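You operate a simulated robot arm through the tools that you are given. There is no shell and no other tool. Be economical: measure what you need, move in short steps, check, and stop when the job is done.

Carry out the task below with a simulated robot arm. There is one attempt and no reset: what you move stays moved.

Task
Put one of the white tubs from the top of the side table on top of the oat bar carton there.

It is judged by the outcome, as a careful person would: the job done as asked, and still so three seconds after it is handed in. It fails if anything else is knocked over, pushed out of place, dropped, spilled or broken.

Robot
A 7-joint arm with a two-finger parallel gripper, fixed in place. Base frame: the origin is at the foot of the arm, x ahead of it, y to its left, z up; the work surface is at about z = 75. Lengths are in cm, angles in degrees, forces in N, time in s.
With the tool pointing down near the work surface it reaches from about 30 to 68 cm from the base axis. Its first joint turns from -66.0 to 66.0 degrees. Payload 1.57 kg.
Tool frame: the origin (TCP) lies between the finger pads and is the grasp point; the fingertips stand 3 cm ahead of it; z points along the fingers, y is the line along which they close. Largest opening 11 cm; finger width 2.4, thickness 1.2; the body of the gripper, 4.8 by 11.2 cm, starts 7.8 cm behind the TCP.
Orientation is that of the tool frame in the base frame, as [roll, pitch, yaw] about the fixed x, y, z axes, in that order (R = Rz(yaw) Ry(pitch) Rx(roll)). With the fingers straight down and closing along the base's y, the tool's x points along the base's -x, its y along +y and its z along -z.

Tools
- The arm moves only by the tool step_arm. Its argument "commands" is text: rows parted by semicolons, each of 5 numbers parted by spaces: the shift along the tool's x, y, z in units of 500 mm (1.0 is 500 mm), then the turn about the tool's z in units of 60 degrees (1.0 is 60 degrees), then the gripper command, from -1 (fully open) to 1 (shut), values between in proportion. In form: dx dy dz spin grip; .... A call has 1 to 20 rows; each row is the pose to reach, as a shift and turn from the pose commanded when the call began, along the tool's axes at that moment. A call with a number of a shift or a turn outside -1 to 1 is refused whole. Each row takes 0.2 s and may step no farther than 5 cm and 8.6 degrees from the row before; otherwise, or with a gripper value out of range, the whole call is refused. A pose out of reach is approached as far as the arm can. The call stops where the force on the tool passes 40 N (or 10 N more than at its start, if that is more) or the arm is blocked; 0.2 s more then pass. The fingers move at their own pace (about 10.8 cm/s each) and stop on an object; they squeeze with about 21 N. The grip force told is the motor's: it shows also when the fingers shut on nothing. Time passes only in rows, and 0.2 s behind the last, so rows that repeat a pose let the fingers close. It gives the time, the measured TCP pose, the force on the tool (base axes), the opening and the grip force at its end, in the units of the frame above (readings bear some noise), and new pictures: "pictures" is both (left out), scene, wrist or none.
- Cameras (640 x 400 px; columns grow to the right, rows downward): "scene" is fixed at [16.16, -39.21, 139.45]; the picture's right is [0.79, -0.61, 0.00], its down [-0.40, -0.53, -0.75] and it looks along [0.46, 0.59, -0.66] (base axes); focal length 316 px, centre (320, 200). "wrist" rides on the gripper at [-3.6, 0, -8] in the tool frame; the picture's right is [0.00, -1.00, 0.00], its down [0.97, 0.00, -0.24] and it looks along [0.24, 0.00, 0.97] (tool axes); focal length 218 px, centre (320, 200).
- probe_pixels(camera, pixels): there is no depth. For up to 12 entries [column, row, z] of the newest picture of that camera ("zoom" is the newest enlarged one), the place [x, y] in the base frame at which the ray of that pixel passes the height z, good to about 0.2 cm. The clock stands still meanwhile.
- close_up(camera, box): a new picture of the part [left, top, right, bottom] of that camera's present view, enlarged. The clock stands still meanwhile.
- close_job(): hands the job in; it is judged then, once.

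Go step by step. Measure first, check grasps and placings, and put right what went wrong. The budget is 60 turns and 120 pictures, counting those below and the enlarged ones. Unless the task says otherwise, let go and move clear before handing in, and close with one line.

The tools are called after "Emit:" as a command line: name --argument value ..., lists and objects as JSON in quotes. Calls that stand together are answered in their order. step_arm: Moves the arm, as the interface text tells. Its arguments: {"type":"object","properties":{"commands":{"type":"string"},"pictures":{"type":"string","enum":["both","scene","wrist","none"]}},"required":["commands"]} The other tools are called the same way: probe_pixels (camera, pixels) gives the place at which the rays of pixels pass given heights; close_up (camera, box) takes an enlarged picture of a part of a camera's view; close_job () hands the job in.

At the start:

```text
time_s: 0.0
tcp_pos: [36.49, 15.61, 104.64]
tool_rot: [-179.9, -0.1, 180.0]
wrist_force: [0.6, -0.3, 0.4]
finger_gap: 11.02
grip_force: 0.0
```

scene: 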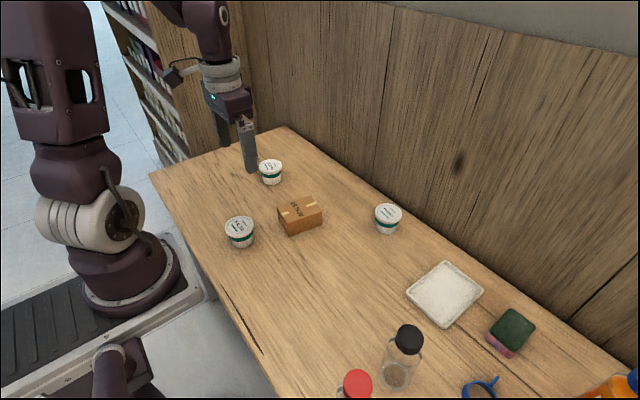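
wrist: 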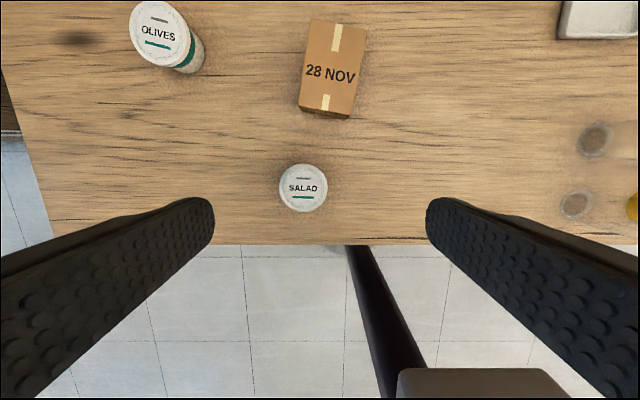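

The pictures show three white tubs at scene (271,172), (240,232) and (388,218), and a brown carton at (300,215). I'll enlarge both views to identify them.

Emit:
close_up --camera "scene" --box '[200, 140, 420, 270]'

Emit:
close_up --camera "wrist" --box '[120, 0, 440, 220]'

Emit:
probe_pixels --camera "wrist" --pixels '[[303, 188, 80], [303, 188, 75], [280, 188, 80], [327, 188, 80], [311, 19, 80], [367, 28, 80], [353, 112, 80], [299, 107, 80], [160, 34, 80], [303, 164, 80], [303, 212, 80]]'

Emit:
probe_pixels --camera "scene" --pixels '[[240, 247, 75], [240, 224, 80], [240, 224, 82], [288, 236, 75], [322, 222, 75], [277, 215, 75], [388, 233, 75], [388, 211, 80], [271, 184, 75], [271, 165, 80], [289, 219, 80], [321, 208, 80]]'

```text
2.91 times, centred on (310, 205) of scene
```

zoom: 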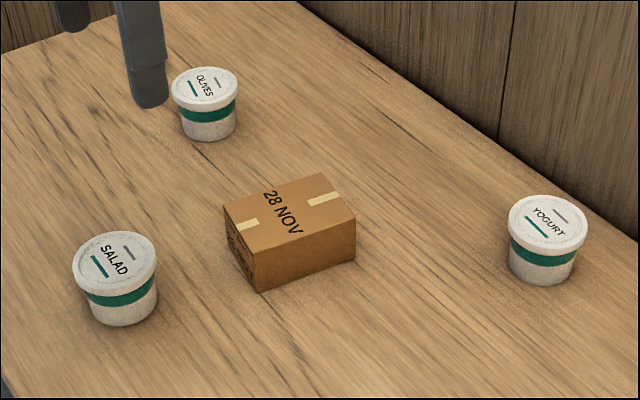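

```text
1.82 times, centred on (280, 110) of wrist
```

zoom: 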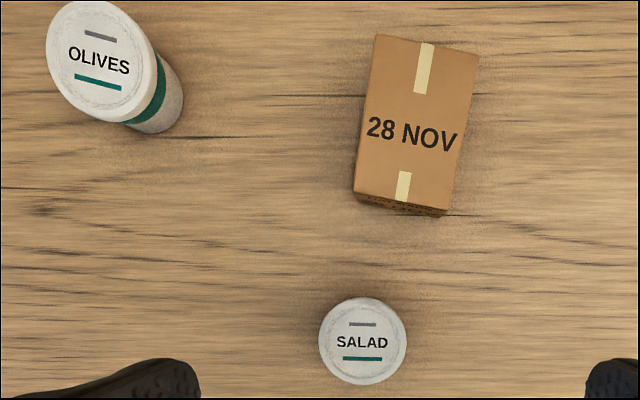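

```text
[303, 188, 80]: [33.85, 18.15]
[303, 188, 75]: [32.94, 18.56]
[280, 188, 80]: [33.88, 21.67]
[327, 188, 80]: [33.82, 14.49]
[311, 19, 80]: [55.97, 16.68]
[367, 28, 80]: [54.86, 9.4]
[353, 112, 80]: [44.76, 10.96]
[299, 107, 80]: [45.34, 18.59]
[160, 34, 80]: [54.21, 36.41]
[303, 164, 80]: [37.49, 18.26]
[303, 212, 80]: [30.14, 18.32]
```

```text
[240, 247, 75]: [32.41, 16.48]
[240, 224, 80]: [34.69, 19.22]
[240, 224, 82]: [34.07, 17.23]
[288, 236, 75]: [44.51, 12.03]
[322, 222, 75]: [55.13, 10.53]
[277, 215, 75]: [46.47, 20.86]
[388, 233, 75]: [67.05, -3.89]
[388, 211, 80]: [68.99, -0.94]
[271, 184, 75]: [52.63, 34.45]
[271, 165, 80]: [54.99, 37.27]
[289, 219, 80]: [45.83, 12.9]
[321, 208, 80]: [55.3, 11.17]
```

The salad tub at scene (240,232) is nearest and stands clear, with its lid about 7 cm across and its top near z 81. Next I'll get the carton's height and read the text on its side.

Emit:
close_up --camera "scene" --box '[216, 185, 328, 255]'

Emit:
probe_pixels --camera "wrist" --pixels '[[311, 19, 82], [367, 28, 82], [353, 112, 82], [299, 107, 82], [303, 188, 81.3]]'

Emit:
probe_pixels --camera "scene" --pixels '[[277, 207.4, 80], [287.5, 224, 80], [322.4, 207.7, 80], [310.7, 195.7, 80], [277, 207.4, 82], [287.5, 224, 82], [322.4, 207.7, 82], [310.7, 195.7, 82], [238.9, 225.3, 81.3]]'

```text
5.71 times, centred on (272, 220) of scene
```

zoom: 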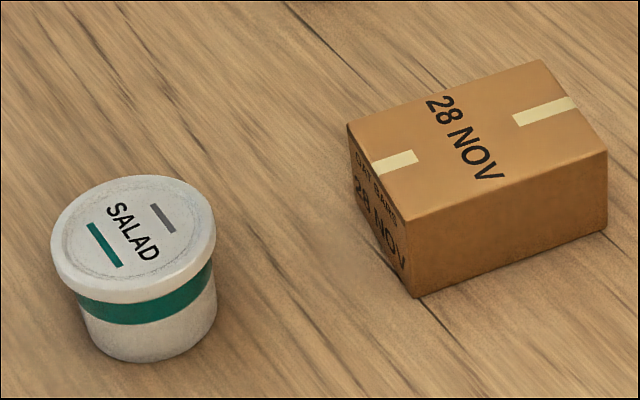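

```text
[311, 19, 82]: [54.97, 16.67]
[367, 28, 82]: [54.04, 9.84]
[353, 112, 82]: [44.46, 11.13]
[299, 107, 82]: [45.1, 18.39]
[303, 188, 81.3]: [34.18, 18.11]
```

```text
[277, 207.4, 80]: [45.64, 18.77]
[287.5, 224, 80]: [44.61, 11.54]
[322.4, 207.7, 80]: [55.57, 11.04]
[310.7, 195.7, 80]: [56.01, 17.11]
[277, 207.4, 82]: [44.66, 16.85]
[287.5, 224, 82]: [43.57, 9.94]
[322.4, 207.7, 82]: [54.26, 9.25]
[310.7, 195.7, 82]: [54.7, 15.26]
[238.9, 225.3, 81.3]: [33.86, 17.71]
```

The carton's side reads "OAT BARS". Its top is near z 80.5, centred at about (50.2, 14.0), and the tub is at about (34.1, 18.0). I'll move above the tub with the gripper open and check the view.

Emit:
step_arm --commands "0.024 0.024 0 0 -1; 0.048 0.048 0.05 0 -1; 0.048 0.048 0.12 0 -1; 0.048 0.048 0.19 0 -1; 0.048 0.048 0.24 0 -1; 0.048 0.048 0.26 0 -1; 0.048 0.048 0.26 0 -1"

```text
time_s: 1.6
tcp_pos: [34.01, 17.85, 91.4]
tool_rot: [180.0, -0.1, 180.0]
wrist_force: [-0.1, -0.7, -0.1]
finger_gap: 11.0
grip_force: 0.0
```

scene: 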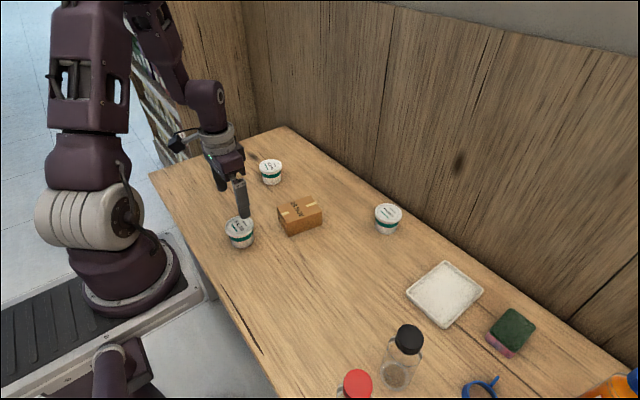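
wrist: 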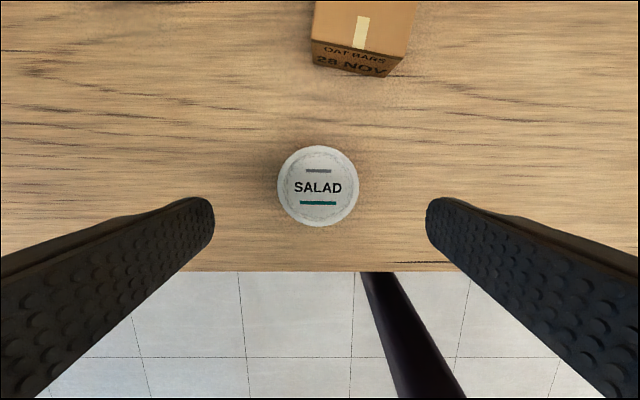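

Emit:
probe_pixels --camera "wrist" --pixels '[[318, 186, 81.2], [277, 186, 81.2], [359, 186, 81.2], [318, 145, 81.2], [318, 227, 81.2]]'

```text
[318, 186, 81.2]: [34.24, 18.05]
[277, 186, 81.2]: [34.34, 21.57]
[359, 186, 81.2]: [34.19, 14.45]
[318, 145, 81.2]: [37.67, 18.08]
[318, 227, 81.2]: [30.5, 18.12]
```

The tub's centre is at (34.2, 18.05), directly under the tool. I'll descend to TCP z≈79.4, which keeps the fingertips above the tub's base, and close.

Emit:
step_arm --commands "-0.003 0.004 0.06 0 -1; -0.003 0.004 0.12 0 -1; -0.003 0.004 0.18 0 -1; -0.003 0.004 0.22 0 -1; -0.003 0.004 0.24 0 -1; -0.003 0.004 0.24 0 -1; -0.003 0.004 0.24 0 0; -0.003 0.004 0.24 0 1; -0.003 0.004 0.24 0 1; -0.003 0.004 0.24 0 1; -0.003 0.004 0.24 0 1"

```text
time_s: 4.0
tcp_pos: [34.32, 18.04, 79.51]
tool_rot: [180.0, 0.0, -180.0]
wrist_force: [-0.5, -0.6, -0.5]
finger_gap: 7.36
grip_force: 20.9
```

scene: 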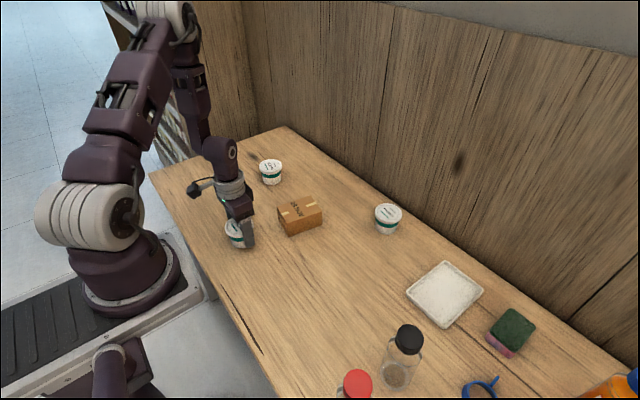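
wrist: 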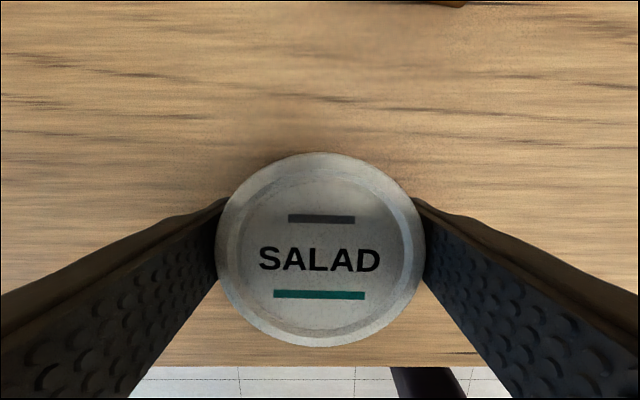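

The fingers closed on the tub at a 7.36 cm gap with 20.9 N. I'll lift it straight up by 11 cm.

Emit:
step_arm --commands "0 0 -0.01 0 1; 0 0 -0.03 0 1; 0 0 -0.07 0 1; 0 0 -0.12 0 1; 0 0 -0.17 0 1; 0 0 -0.21 0 1; 0 0 -0.22 0 1; 0 0 -0.22 0 1"

```text
time_s: 5.8
tcp_pos: [33.98, 18.2, 90.73]
tool_rot: [-179.9, 0.0, 180.0]
wrist_force: [-0.2, -0.1, -1.4]
finger_gap: 7.35
grip_force: 20.9
```

scene: 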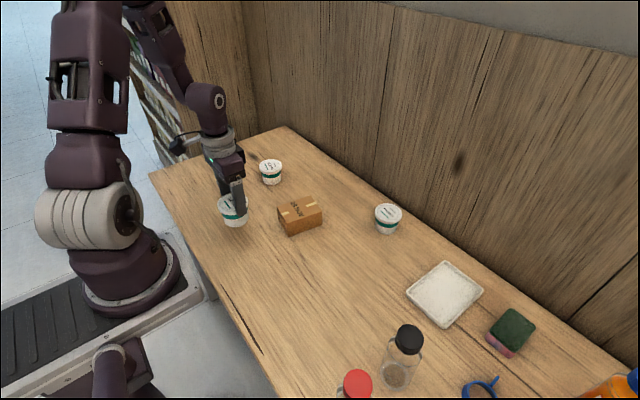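
wrist: 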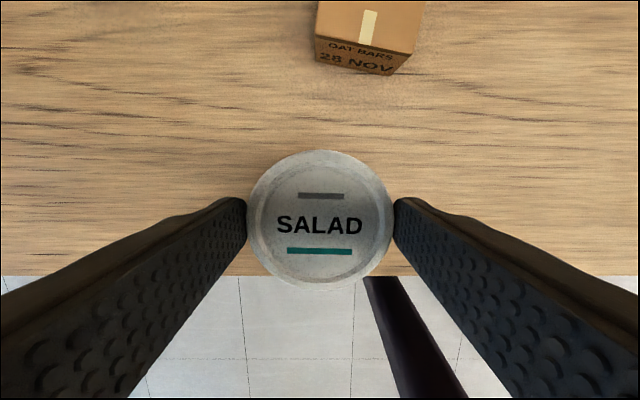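

The lid appears only 144 px wide now, against about 208 px at the grasp, so the tub has slipped down in the fingers. I'll take a close look before moving.

Emit:
close_up --camera "scene" --box '[190, 150, 286, 240]'

Emit:
close_up --camera "wrist" --box '[200, 120, 440, 300]'

```text
4.44 times, centred on (238, 195) of scene
```

zoom: 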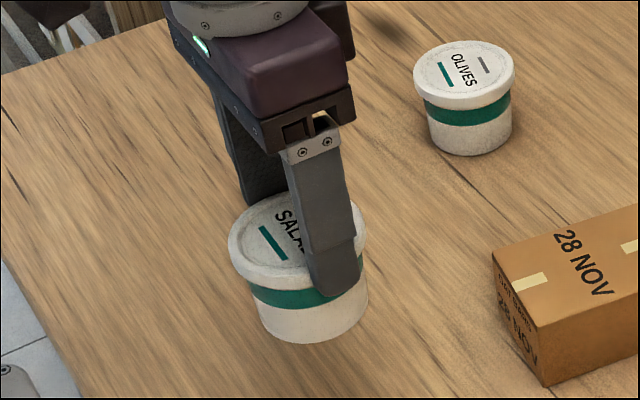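

```text
2.22 times, centred on (320, 210) of wrist
```

zoom: 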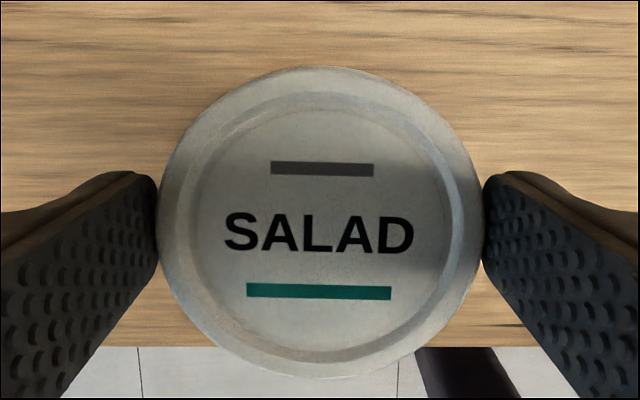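

The lid is now only about 1.5 cm above the fingertips, so the grip is slipping badly. I'll lower the tub straight back down right away until it stands on the table, and then regrip.

Emit:
step_arm --commands "0 0 0.04 0 1; 0 0 0.08 0 1; 0 0 0.11 0 1; 0 0 0.13 0 1; 0 0 0.145 0 1; 0 0 0.155 0 1"

```text
time_s: 7.2
tcp_pos: [34.27, 18.33, 82.89]
tool_rot: [-180.0, -0.1, -180.0]
wrist_force: [0.0, 0.3, -1.7]
finger_gap: 7.41
grip_force: 21.5
```

scene: 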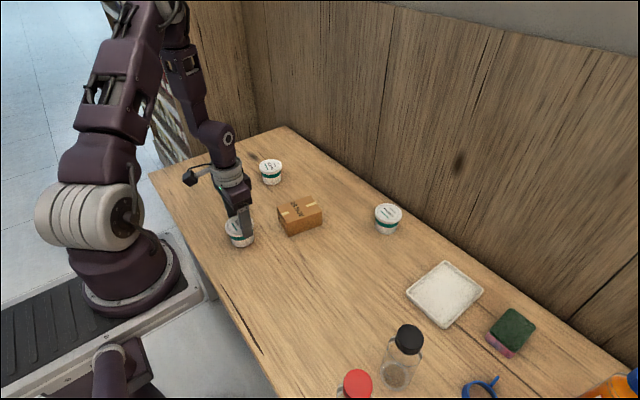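
wrist: 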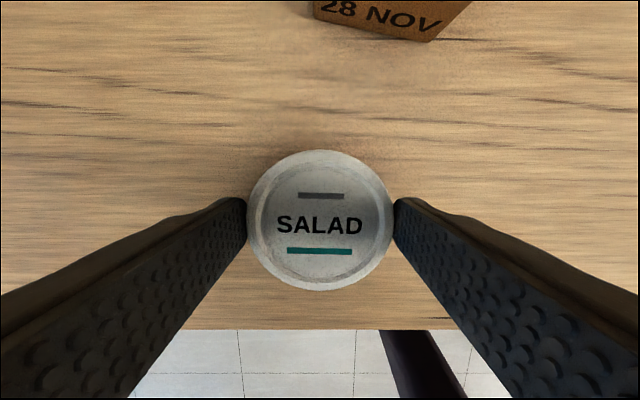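

The lid width is unchanged (146 px) after lowering, so the slip may have stopped. I'll test that with a slow 2 cm lift and a hold, watching the lid size.

Emit:
step_arm --commands "0 0 -0.01 0 1; 0 0 -0.02 0 1; 0 0 -0.03 0 1; 0 0 -0.04 0 1; 0 0 -0.04 0 1; 0 0 -0.04 0 1; 0 0 -0.04 0 1; 0 0 -0.04 0 1; 0 0 -0.04 0 1; 0 0 -0.04 0 1; 0 0 -0.04 0 1; 0 0 -0.04 0 1"

Emit:
close_up --camera "scene" --box '[200, 180, 280, 255]'

```text
time_s: 9.8
tcp_pos: [34.26, 18.19, 84.81]
tool_rot: [179.9, 0.0, -180.0]
wrist_force: [0.0, -0.5, -1.2]
finger_gap: 7.37
grip_force: 21.2
```

scene: 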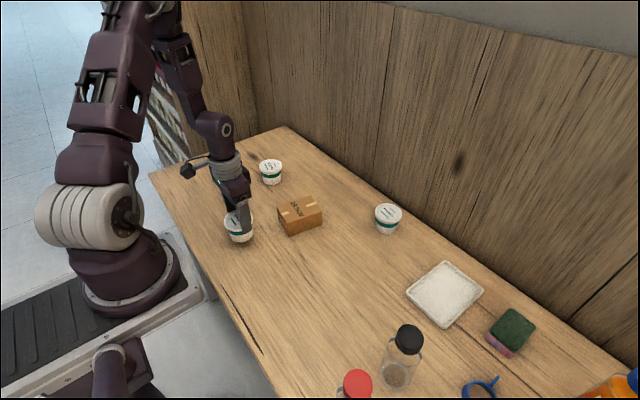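
wrist: 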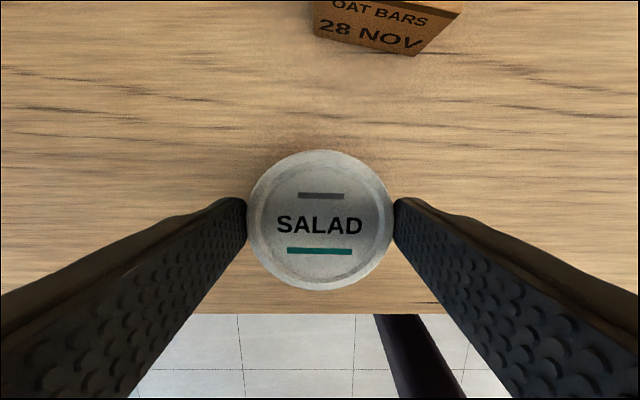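

```text
5.33 times, centred on (240, 218) of scene
```

zoom: 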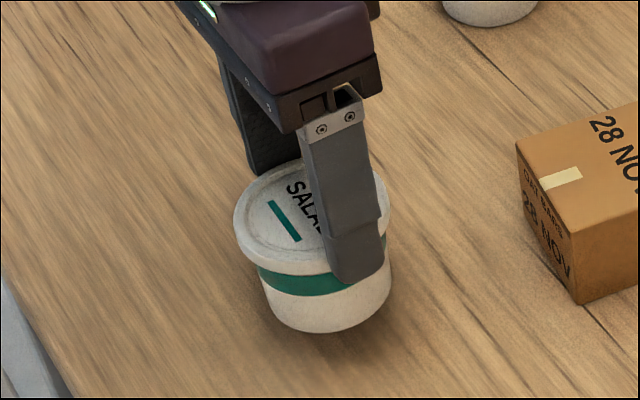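

The lid stays 146 px wide after two seconds in the air, so the hold is now stable, with the tub's base about 7.9 cm below the TCP. I'll lift gently to clear the carton and check again.

Emit:
step_arm --commands "0 0 -0.006 0 1; 0 0 -0.016 0 1; 0 0 -0.03 0 1; 0 0 -0.045 0 1; 0 0 -0.06 0 1; 0 0 -0.075 0 1; 0 0 -0.09 0 1; 0 0 -0.105 0 1; 0 0 -0.12 0 1; 0 0 -0.133 0 1; 0 0 -0.142 0 1; 0 0 -0.147 0 1; 0 0 -0.15 0 1" --pictures "wrist"

```text
time_s: 12.6
tcp_pos: [34.12, 18.24, 92.41]
tool_rot: [-180.0, 0.0, 179.9]
wrist_force: [0.0, 0.5, -1.5]
finger_gap: 7.37
grip_force: 20.9
```

wrist: 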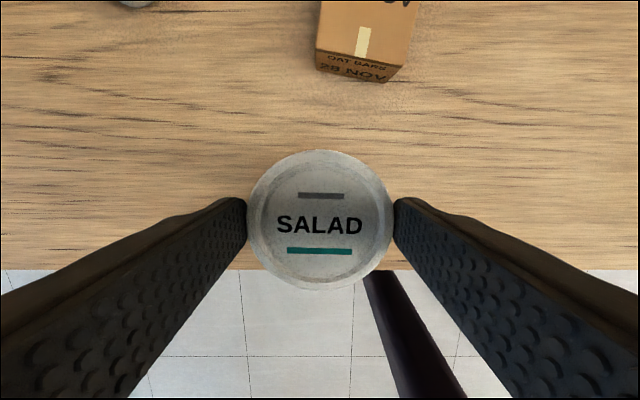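

The lid is still 146 px wide and the tub is centred in the fingers. I'll carry it slowly to above the carton's centre at (50.2, 14.0).

Emit:
step_arm --commands "-0.006 -0.0016 0 0 1; -0.018 -0.0047 0 0 1; -0.037 -0.0097 0 0 1; -0.06 -0.0157 0 0 1; -0.085 -0.0222 0 0 1; -0.11 -0.0288 0 0 1; -0.135 -0.0353 0 0 1; -0.16 -0.0419 0 0 1; -0.185 -0.0484 0 0 1; -0.21 -0.055 0 0 1; -0.235 -0.0615 0 0 1; -0.26 -0.068 0 0 1; -0.283 -0.0741 0 0 1; -0.301 -0.0788 0 0 1; -0.313 -0.0819 0 0 1; -0.319 -0.0835 0 0 1; -0.321 -0.084 0 0 1; -0.321 -0.084 0 0 1"

Emit:
close_up --camera "scene" --box '[240, 150, 370, 250]'

```text
time_s: 16.4
tcp_pos: [50.2, 13.82, 92.19]
tool_rot: [180.0, 0.0, -180.0]
wrist_force: [-0.3, -0.7, -2.4]
finger_gap: 7.38
grip_force: 20.5
```

scene: 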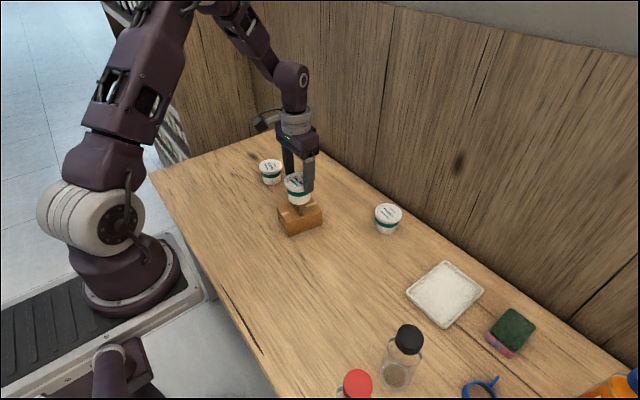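
wrist: 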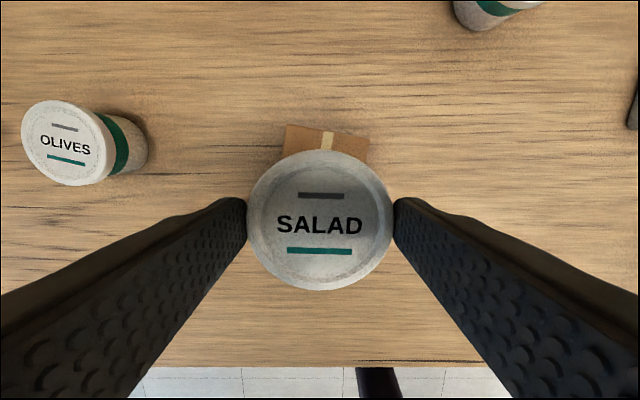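

```text
4.00 times, centred on (305, 200) of scene
```

zoom: 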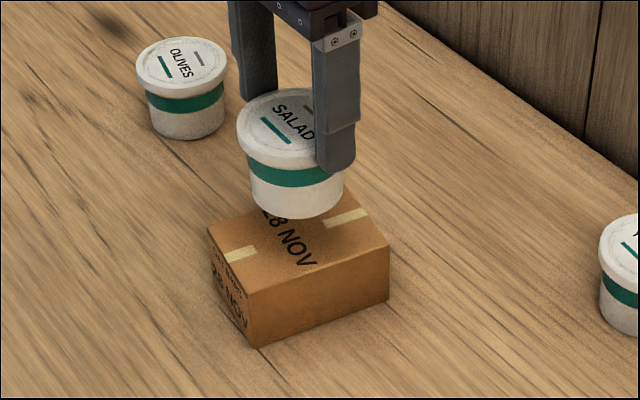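

The tub is over the carton, whose far edge shows at wrist (285,124)–(369,140). I'll descend 3.2 cm slowly, which should leave the base just above the carton top.

Emit:
probe_pixels --camera "wrist" --pixels '[[286, 124, 80.5], [370, 138, 80.5]]'

Emit:
step_arm --commands "0 0 0.005 0 1; 0 0 0.015 0 1; 0 0 0.027 0 1; 0 0 0.039 0 1; 0 0 0.05 0 1; 0 0 0.058 0 1; 0 0 0.062 0 1; 0 0 0.064 0 1"

Emit:
close_up --camera "scene" --box '[260, 170, 350, 245]'

```text
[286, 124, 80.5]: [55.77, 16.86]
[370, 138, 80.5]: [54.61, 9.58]
```

```text
time_s: 18.2
tcp_pos: [50.31, 13.94, 89.16]
tool_rot: [-180.0, -0.1, 179.9]
wrist_force: [0.5, -1.0, -1.7]
finger_gap: 7.35
grip_force: 21.0
```

scene: 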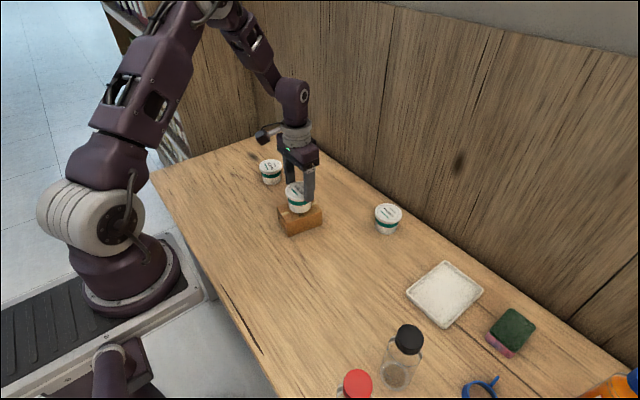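
wrist: 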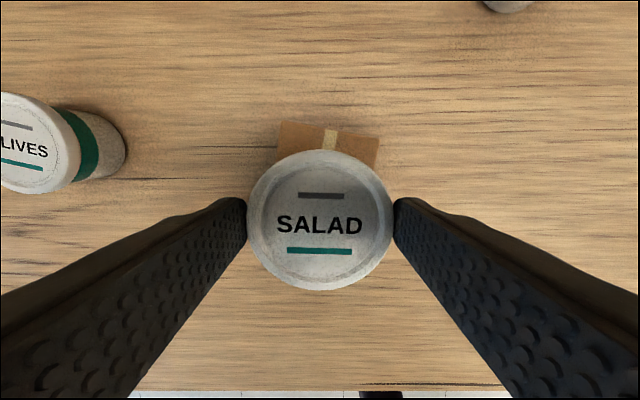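

```text
5.33 times, centred on (305, 208) of scene
```

zoom: 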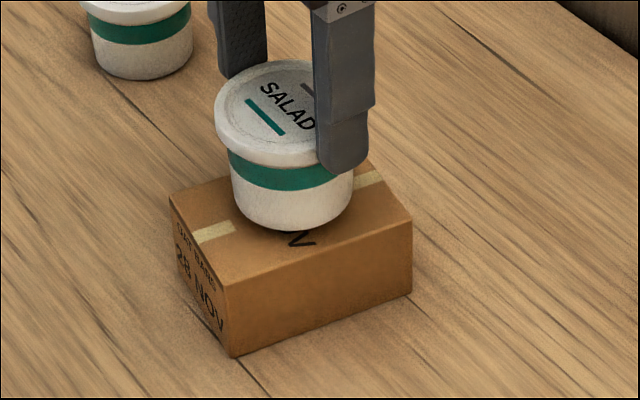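

It's centred, and a small gap remains under the tub. I'll lower it in 1–2 mm steps and watch the vertical force.

Emit:
step_arm --commands "0 0 0.003 0 1; 0 0 0.006 0 1; 0 0 0.009 0 1; 0 0 0.009 0 1" --pictures "none"

Emit:
step_arm --commands "0 0 0.002 0 1; 0 0 0.004 0 1; 0 0 0.004 0 1" --pictures "none"

Emit:
step_arm --commands "0 0 0.002 0 1; 0 0 0.004 0 1; 0 0 0.004 0 1" --pictures "wrist"

Emit:
close_up --camera "scene" --box '[260, 170, 350, 245]'

```text
time_s: 19.2
tcp_pos: [50.43, 13.84, 88.57]
tool_rot: [-180.0, 0.0, 179.9]
wrist_force: [0.4, 1.1, -0.7]
finger_gap: 7.38
grip_force: 21.3
```

```text
time_s: 20.0
tcp_pos: [50.35, 14.03, 88.47]
tool_rot: [179.9, 0.0, 180.0]
wrist_force: [-0.3, -0.3, -2.3]
finger_gap: 7.38
grip_force: 21.6
```

```text
time_s: 20.8
tcp_pos: [50.32, 13.92, 88.38]
tool_rot: [180.0, 0.0, -179.9]
wrist_force: [-0.2, 0.5, -1.2]
finger_gap: 7.34
grip_force: 21.0
```

wrist: 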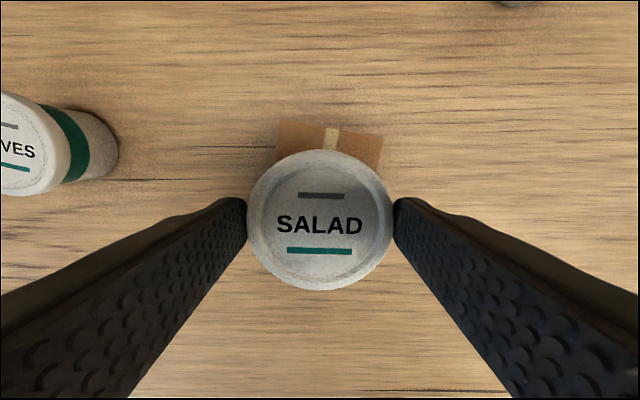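

```text
5.33 times, centred on (305, 208) of scene
```

zoom: 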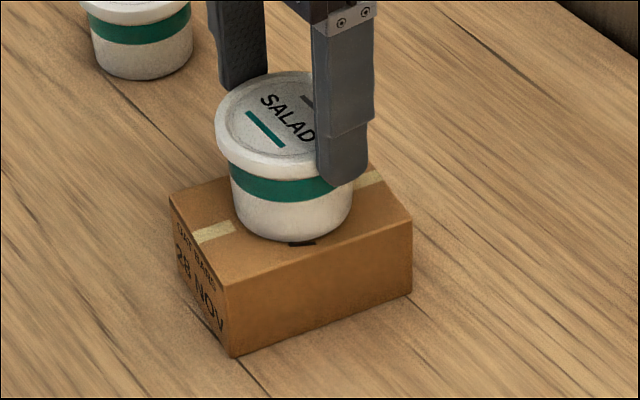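

No contact yet (z force about -1.2 N), so I'll keep lowering in small steps.

Emit:
step_arm --commands "0 0 0.002 0 1; 0 0 0.004 0 1; 0 0 0.004 0 1" --pictures "none"

Emit:
step_arm --commands "0 0 0.002 0 1; 0 0 0.004 0 1; 0 0 0.004 0 1" --pictures "none"

Emit:
step_arm --commands "0 0 0.001 0 1; 0 0 0.002 0 1; 0 0 0.002 0 1" --pictures "none"

Emit:
close_up --camera "scene" --box '[260, 170, 350, 245]'

```text
time_s: 21.6
tcp_pos: [50.44, 13.99, 88.06]
tool_rot: [179.9, 0.1, 180.0]
wrist_force: [-0.6, 0.1, 16.0]
finger_gap: 7.37
grip_force: 21.0
```

```text
time_s: 22.4
tcp_pos: [50.41, 13.9, 87.89]
tool_rot: [-180.0, 0.0, -180.0]
wrist_force: [3.6, -1.3, 16.0]
finger_gap: 7.37
grip_force: 21.0
```

```text
time_s: 23.2
tcp_pos: [50.35, 13.95, 87.78]
tool_rot: [180.0, 0.0, 179.9]
wrist_force: [5.4, -1.1, 16.4]
finger_gap: 7.34
grip_force: 20.8
```

```text
5.33 times, centred on (305, 208) of scene
```

zoom: 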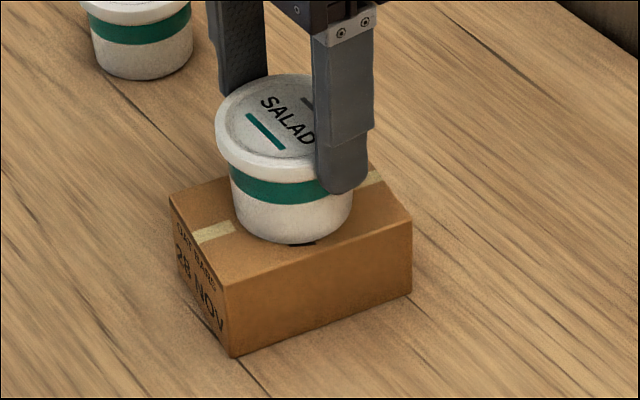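

There is contact at 16 N and the tub is flat on the carton. I'll ease up slightly and then open gradually.

Emit:
step_arm --commands "0 0 -0.002 0 1; 0 0 -0.002 0 1; 0 0 -0.002 0 -0.4; 0 0 -0.002 0 -0.6; 0 0 -0.002 0 -0.8; 0 0 -0.002 0 -1; 0 0 -0.002 0 -1"

Emit:
close_up --camera "scene" --box '[260, 170, 350, 245]'

```text
time_s: 24.8
tcp_pos: [50.35, 13.89, 87.98]
tool_rot: [180.0, 0.0, 180.0]
wrist_force: [0.5, -0.7, 0.2]
finger_gap: 11.0
grip_force: 0.3
```

scene: 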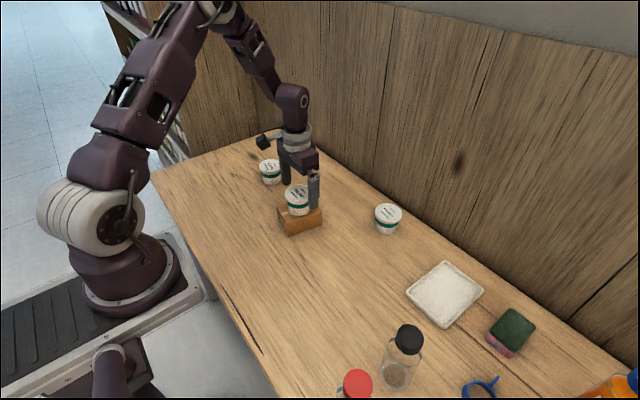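
wrist: 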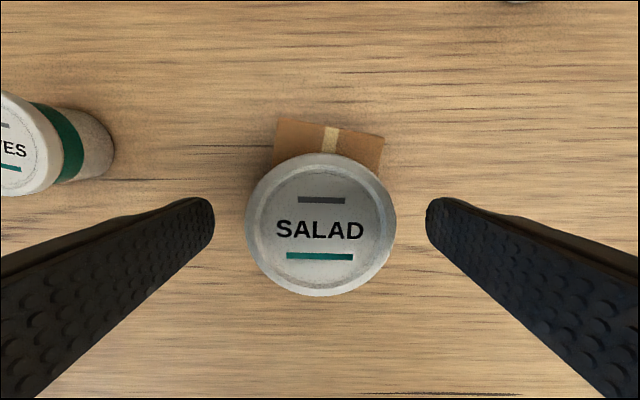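

```text
5.33 times, centred on (305, 208) of scene
```

zoom: 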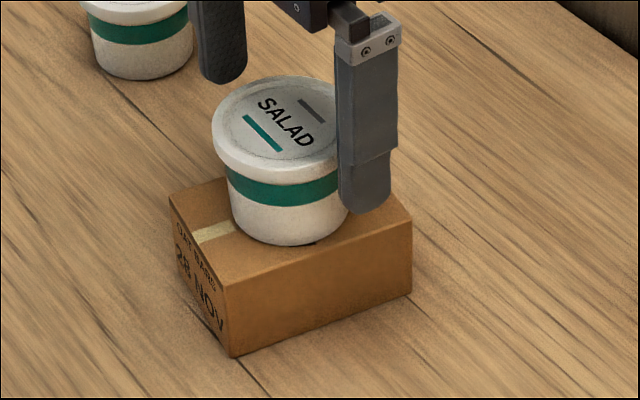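

The tub is released and standing upright on the carton. I'll raise the gripper straight up, clear of it.

Emit:
step_arm --commands "0 0 -0.02 0 -1; 0 0 -0.05 0 -1; 0 0 -0.1 0 -1; 0 0 -0.16 0 -1; 0 0 -0.22 0 -1; 0 0 -0.26 0 -1; 0 0 -0.26 0 -1; 0 0 -0.26 0 -1"

Emit:
close_up --camera "scene" --box '[220, 150, 370, 255]'

```text
time_s: 26.6
tcp_pos: [50.46, 13.86, 100.83]
tool_rot: [-180.0, 0.0, -180.0]
wrist_force: [0.2, -0.3, -0.3]
finger_gap: 11.01
grip_force: 0.1
```

scene: 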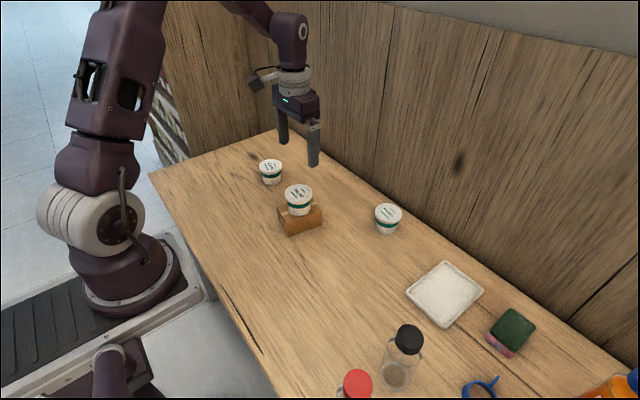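
wrist: 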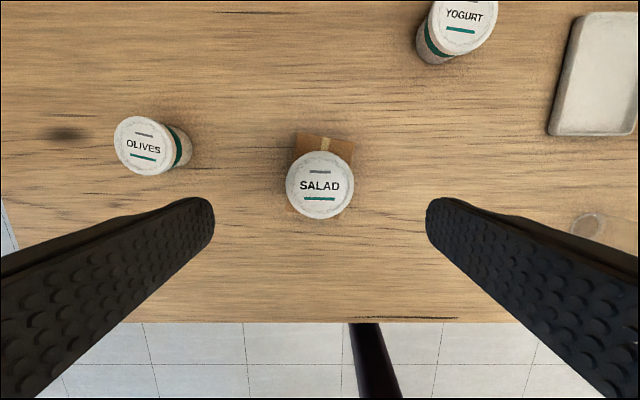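

```text
3.81 times, centred on (295, 202) of scene
```

zoom: 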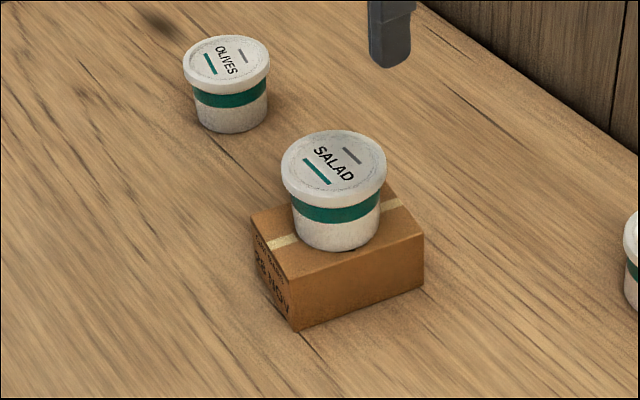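

The salad tub stands upright in the middle of the oat bar carton. The carton and everything else are in place and the gripper is clear, so I'm handing in.

Emit:
close_job

```text
The job is handed in.
```

The white salad tub is now standing upright on top of the oat bar carton; it slipped in the grip on the first lift but was not dropped, and nothing else was moved.
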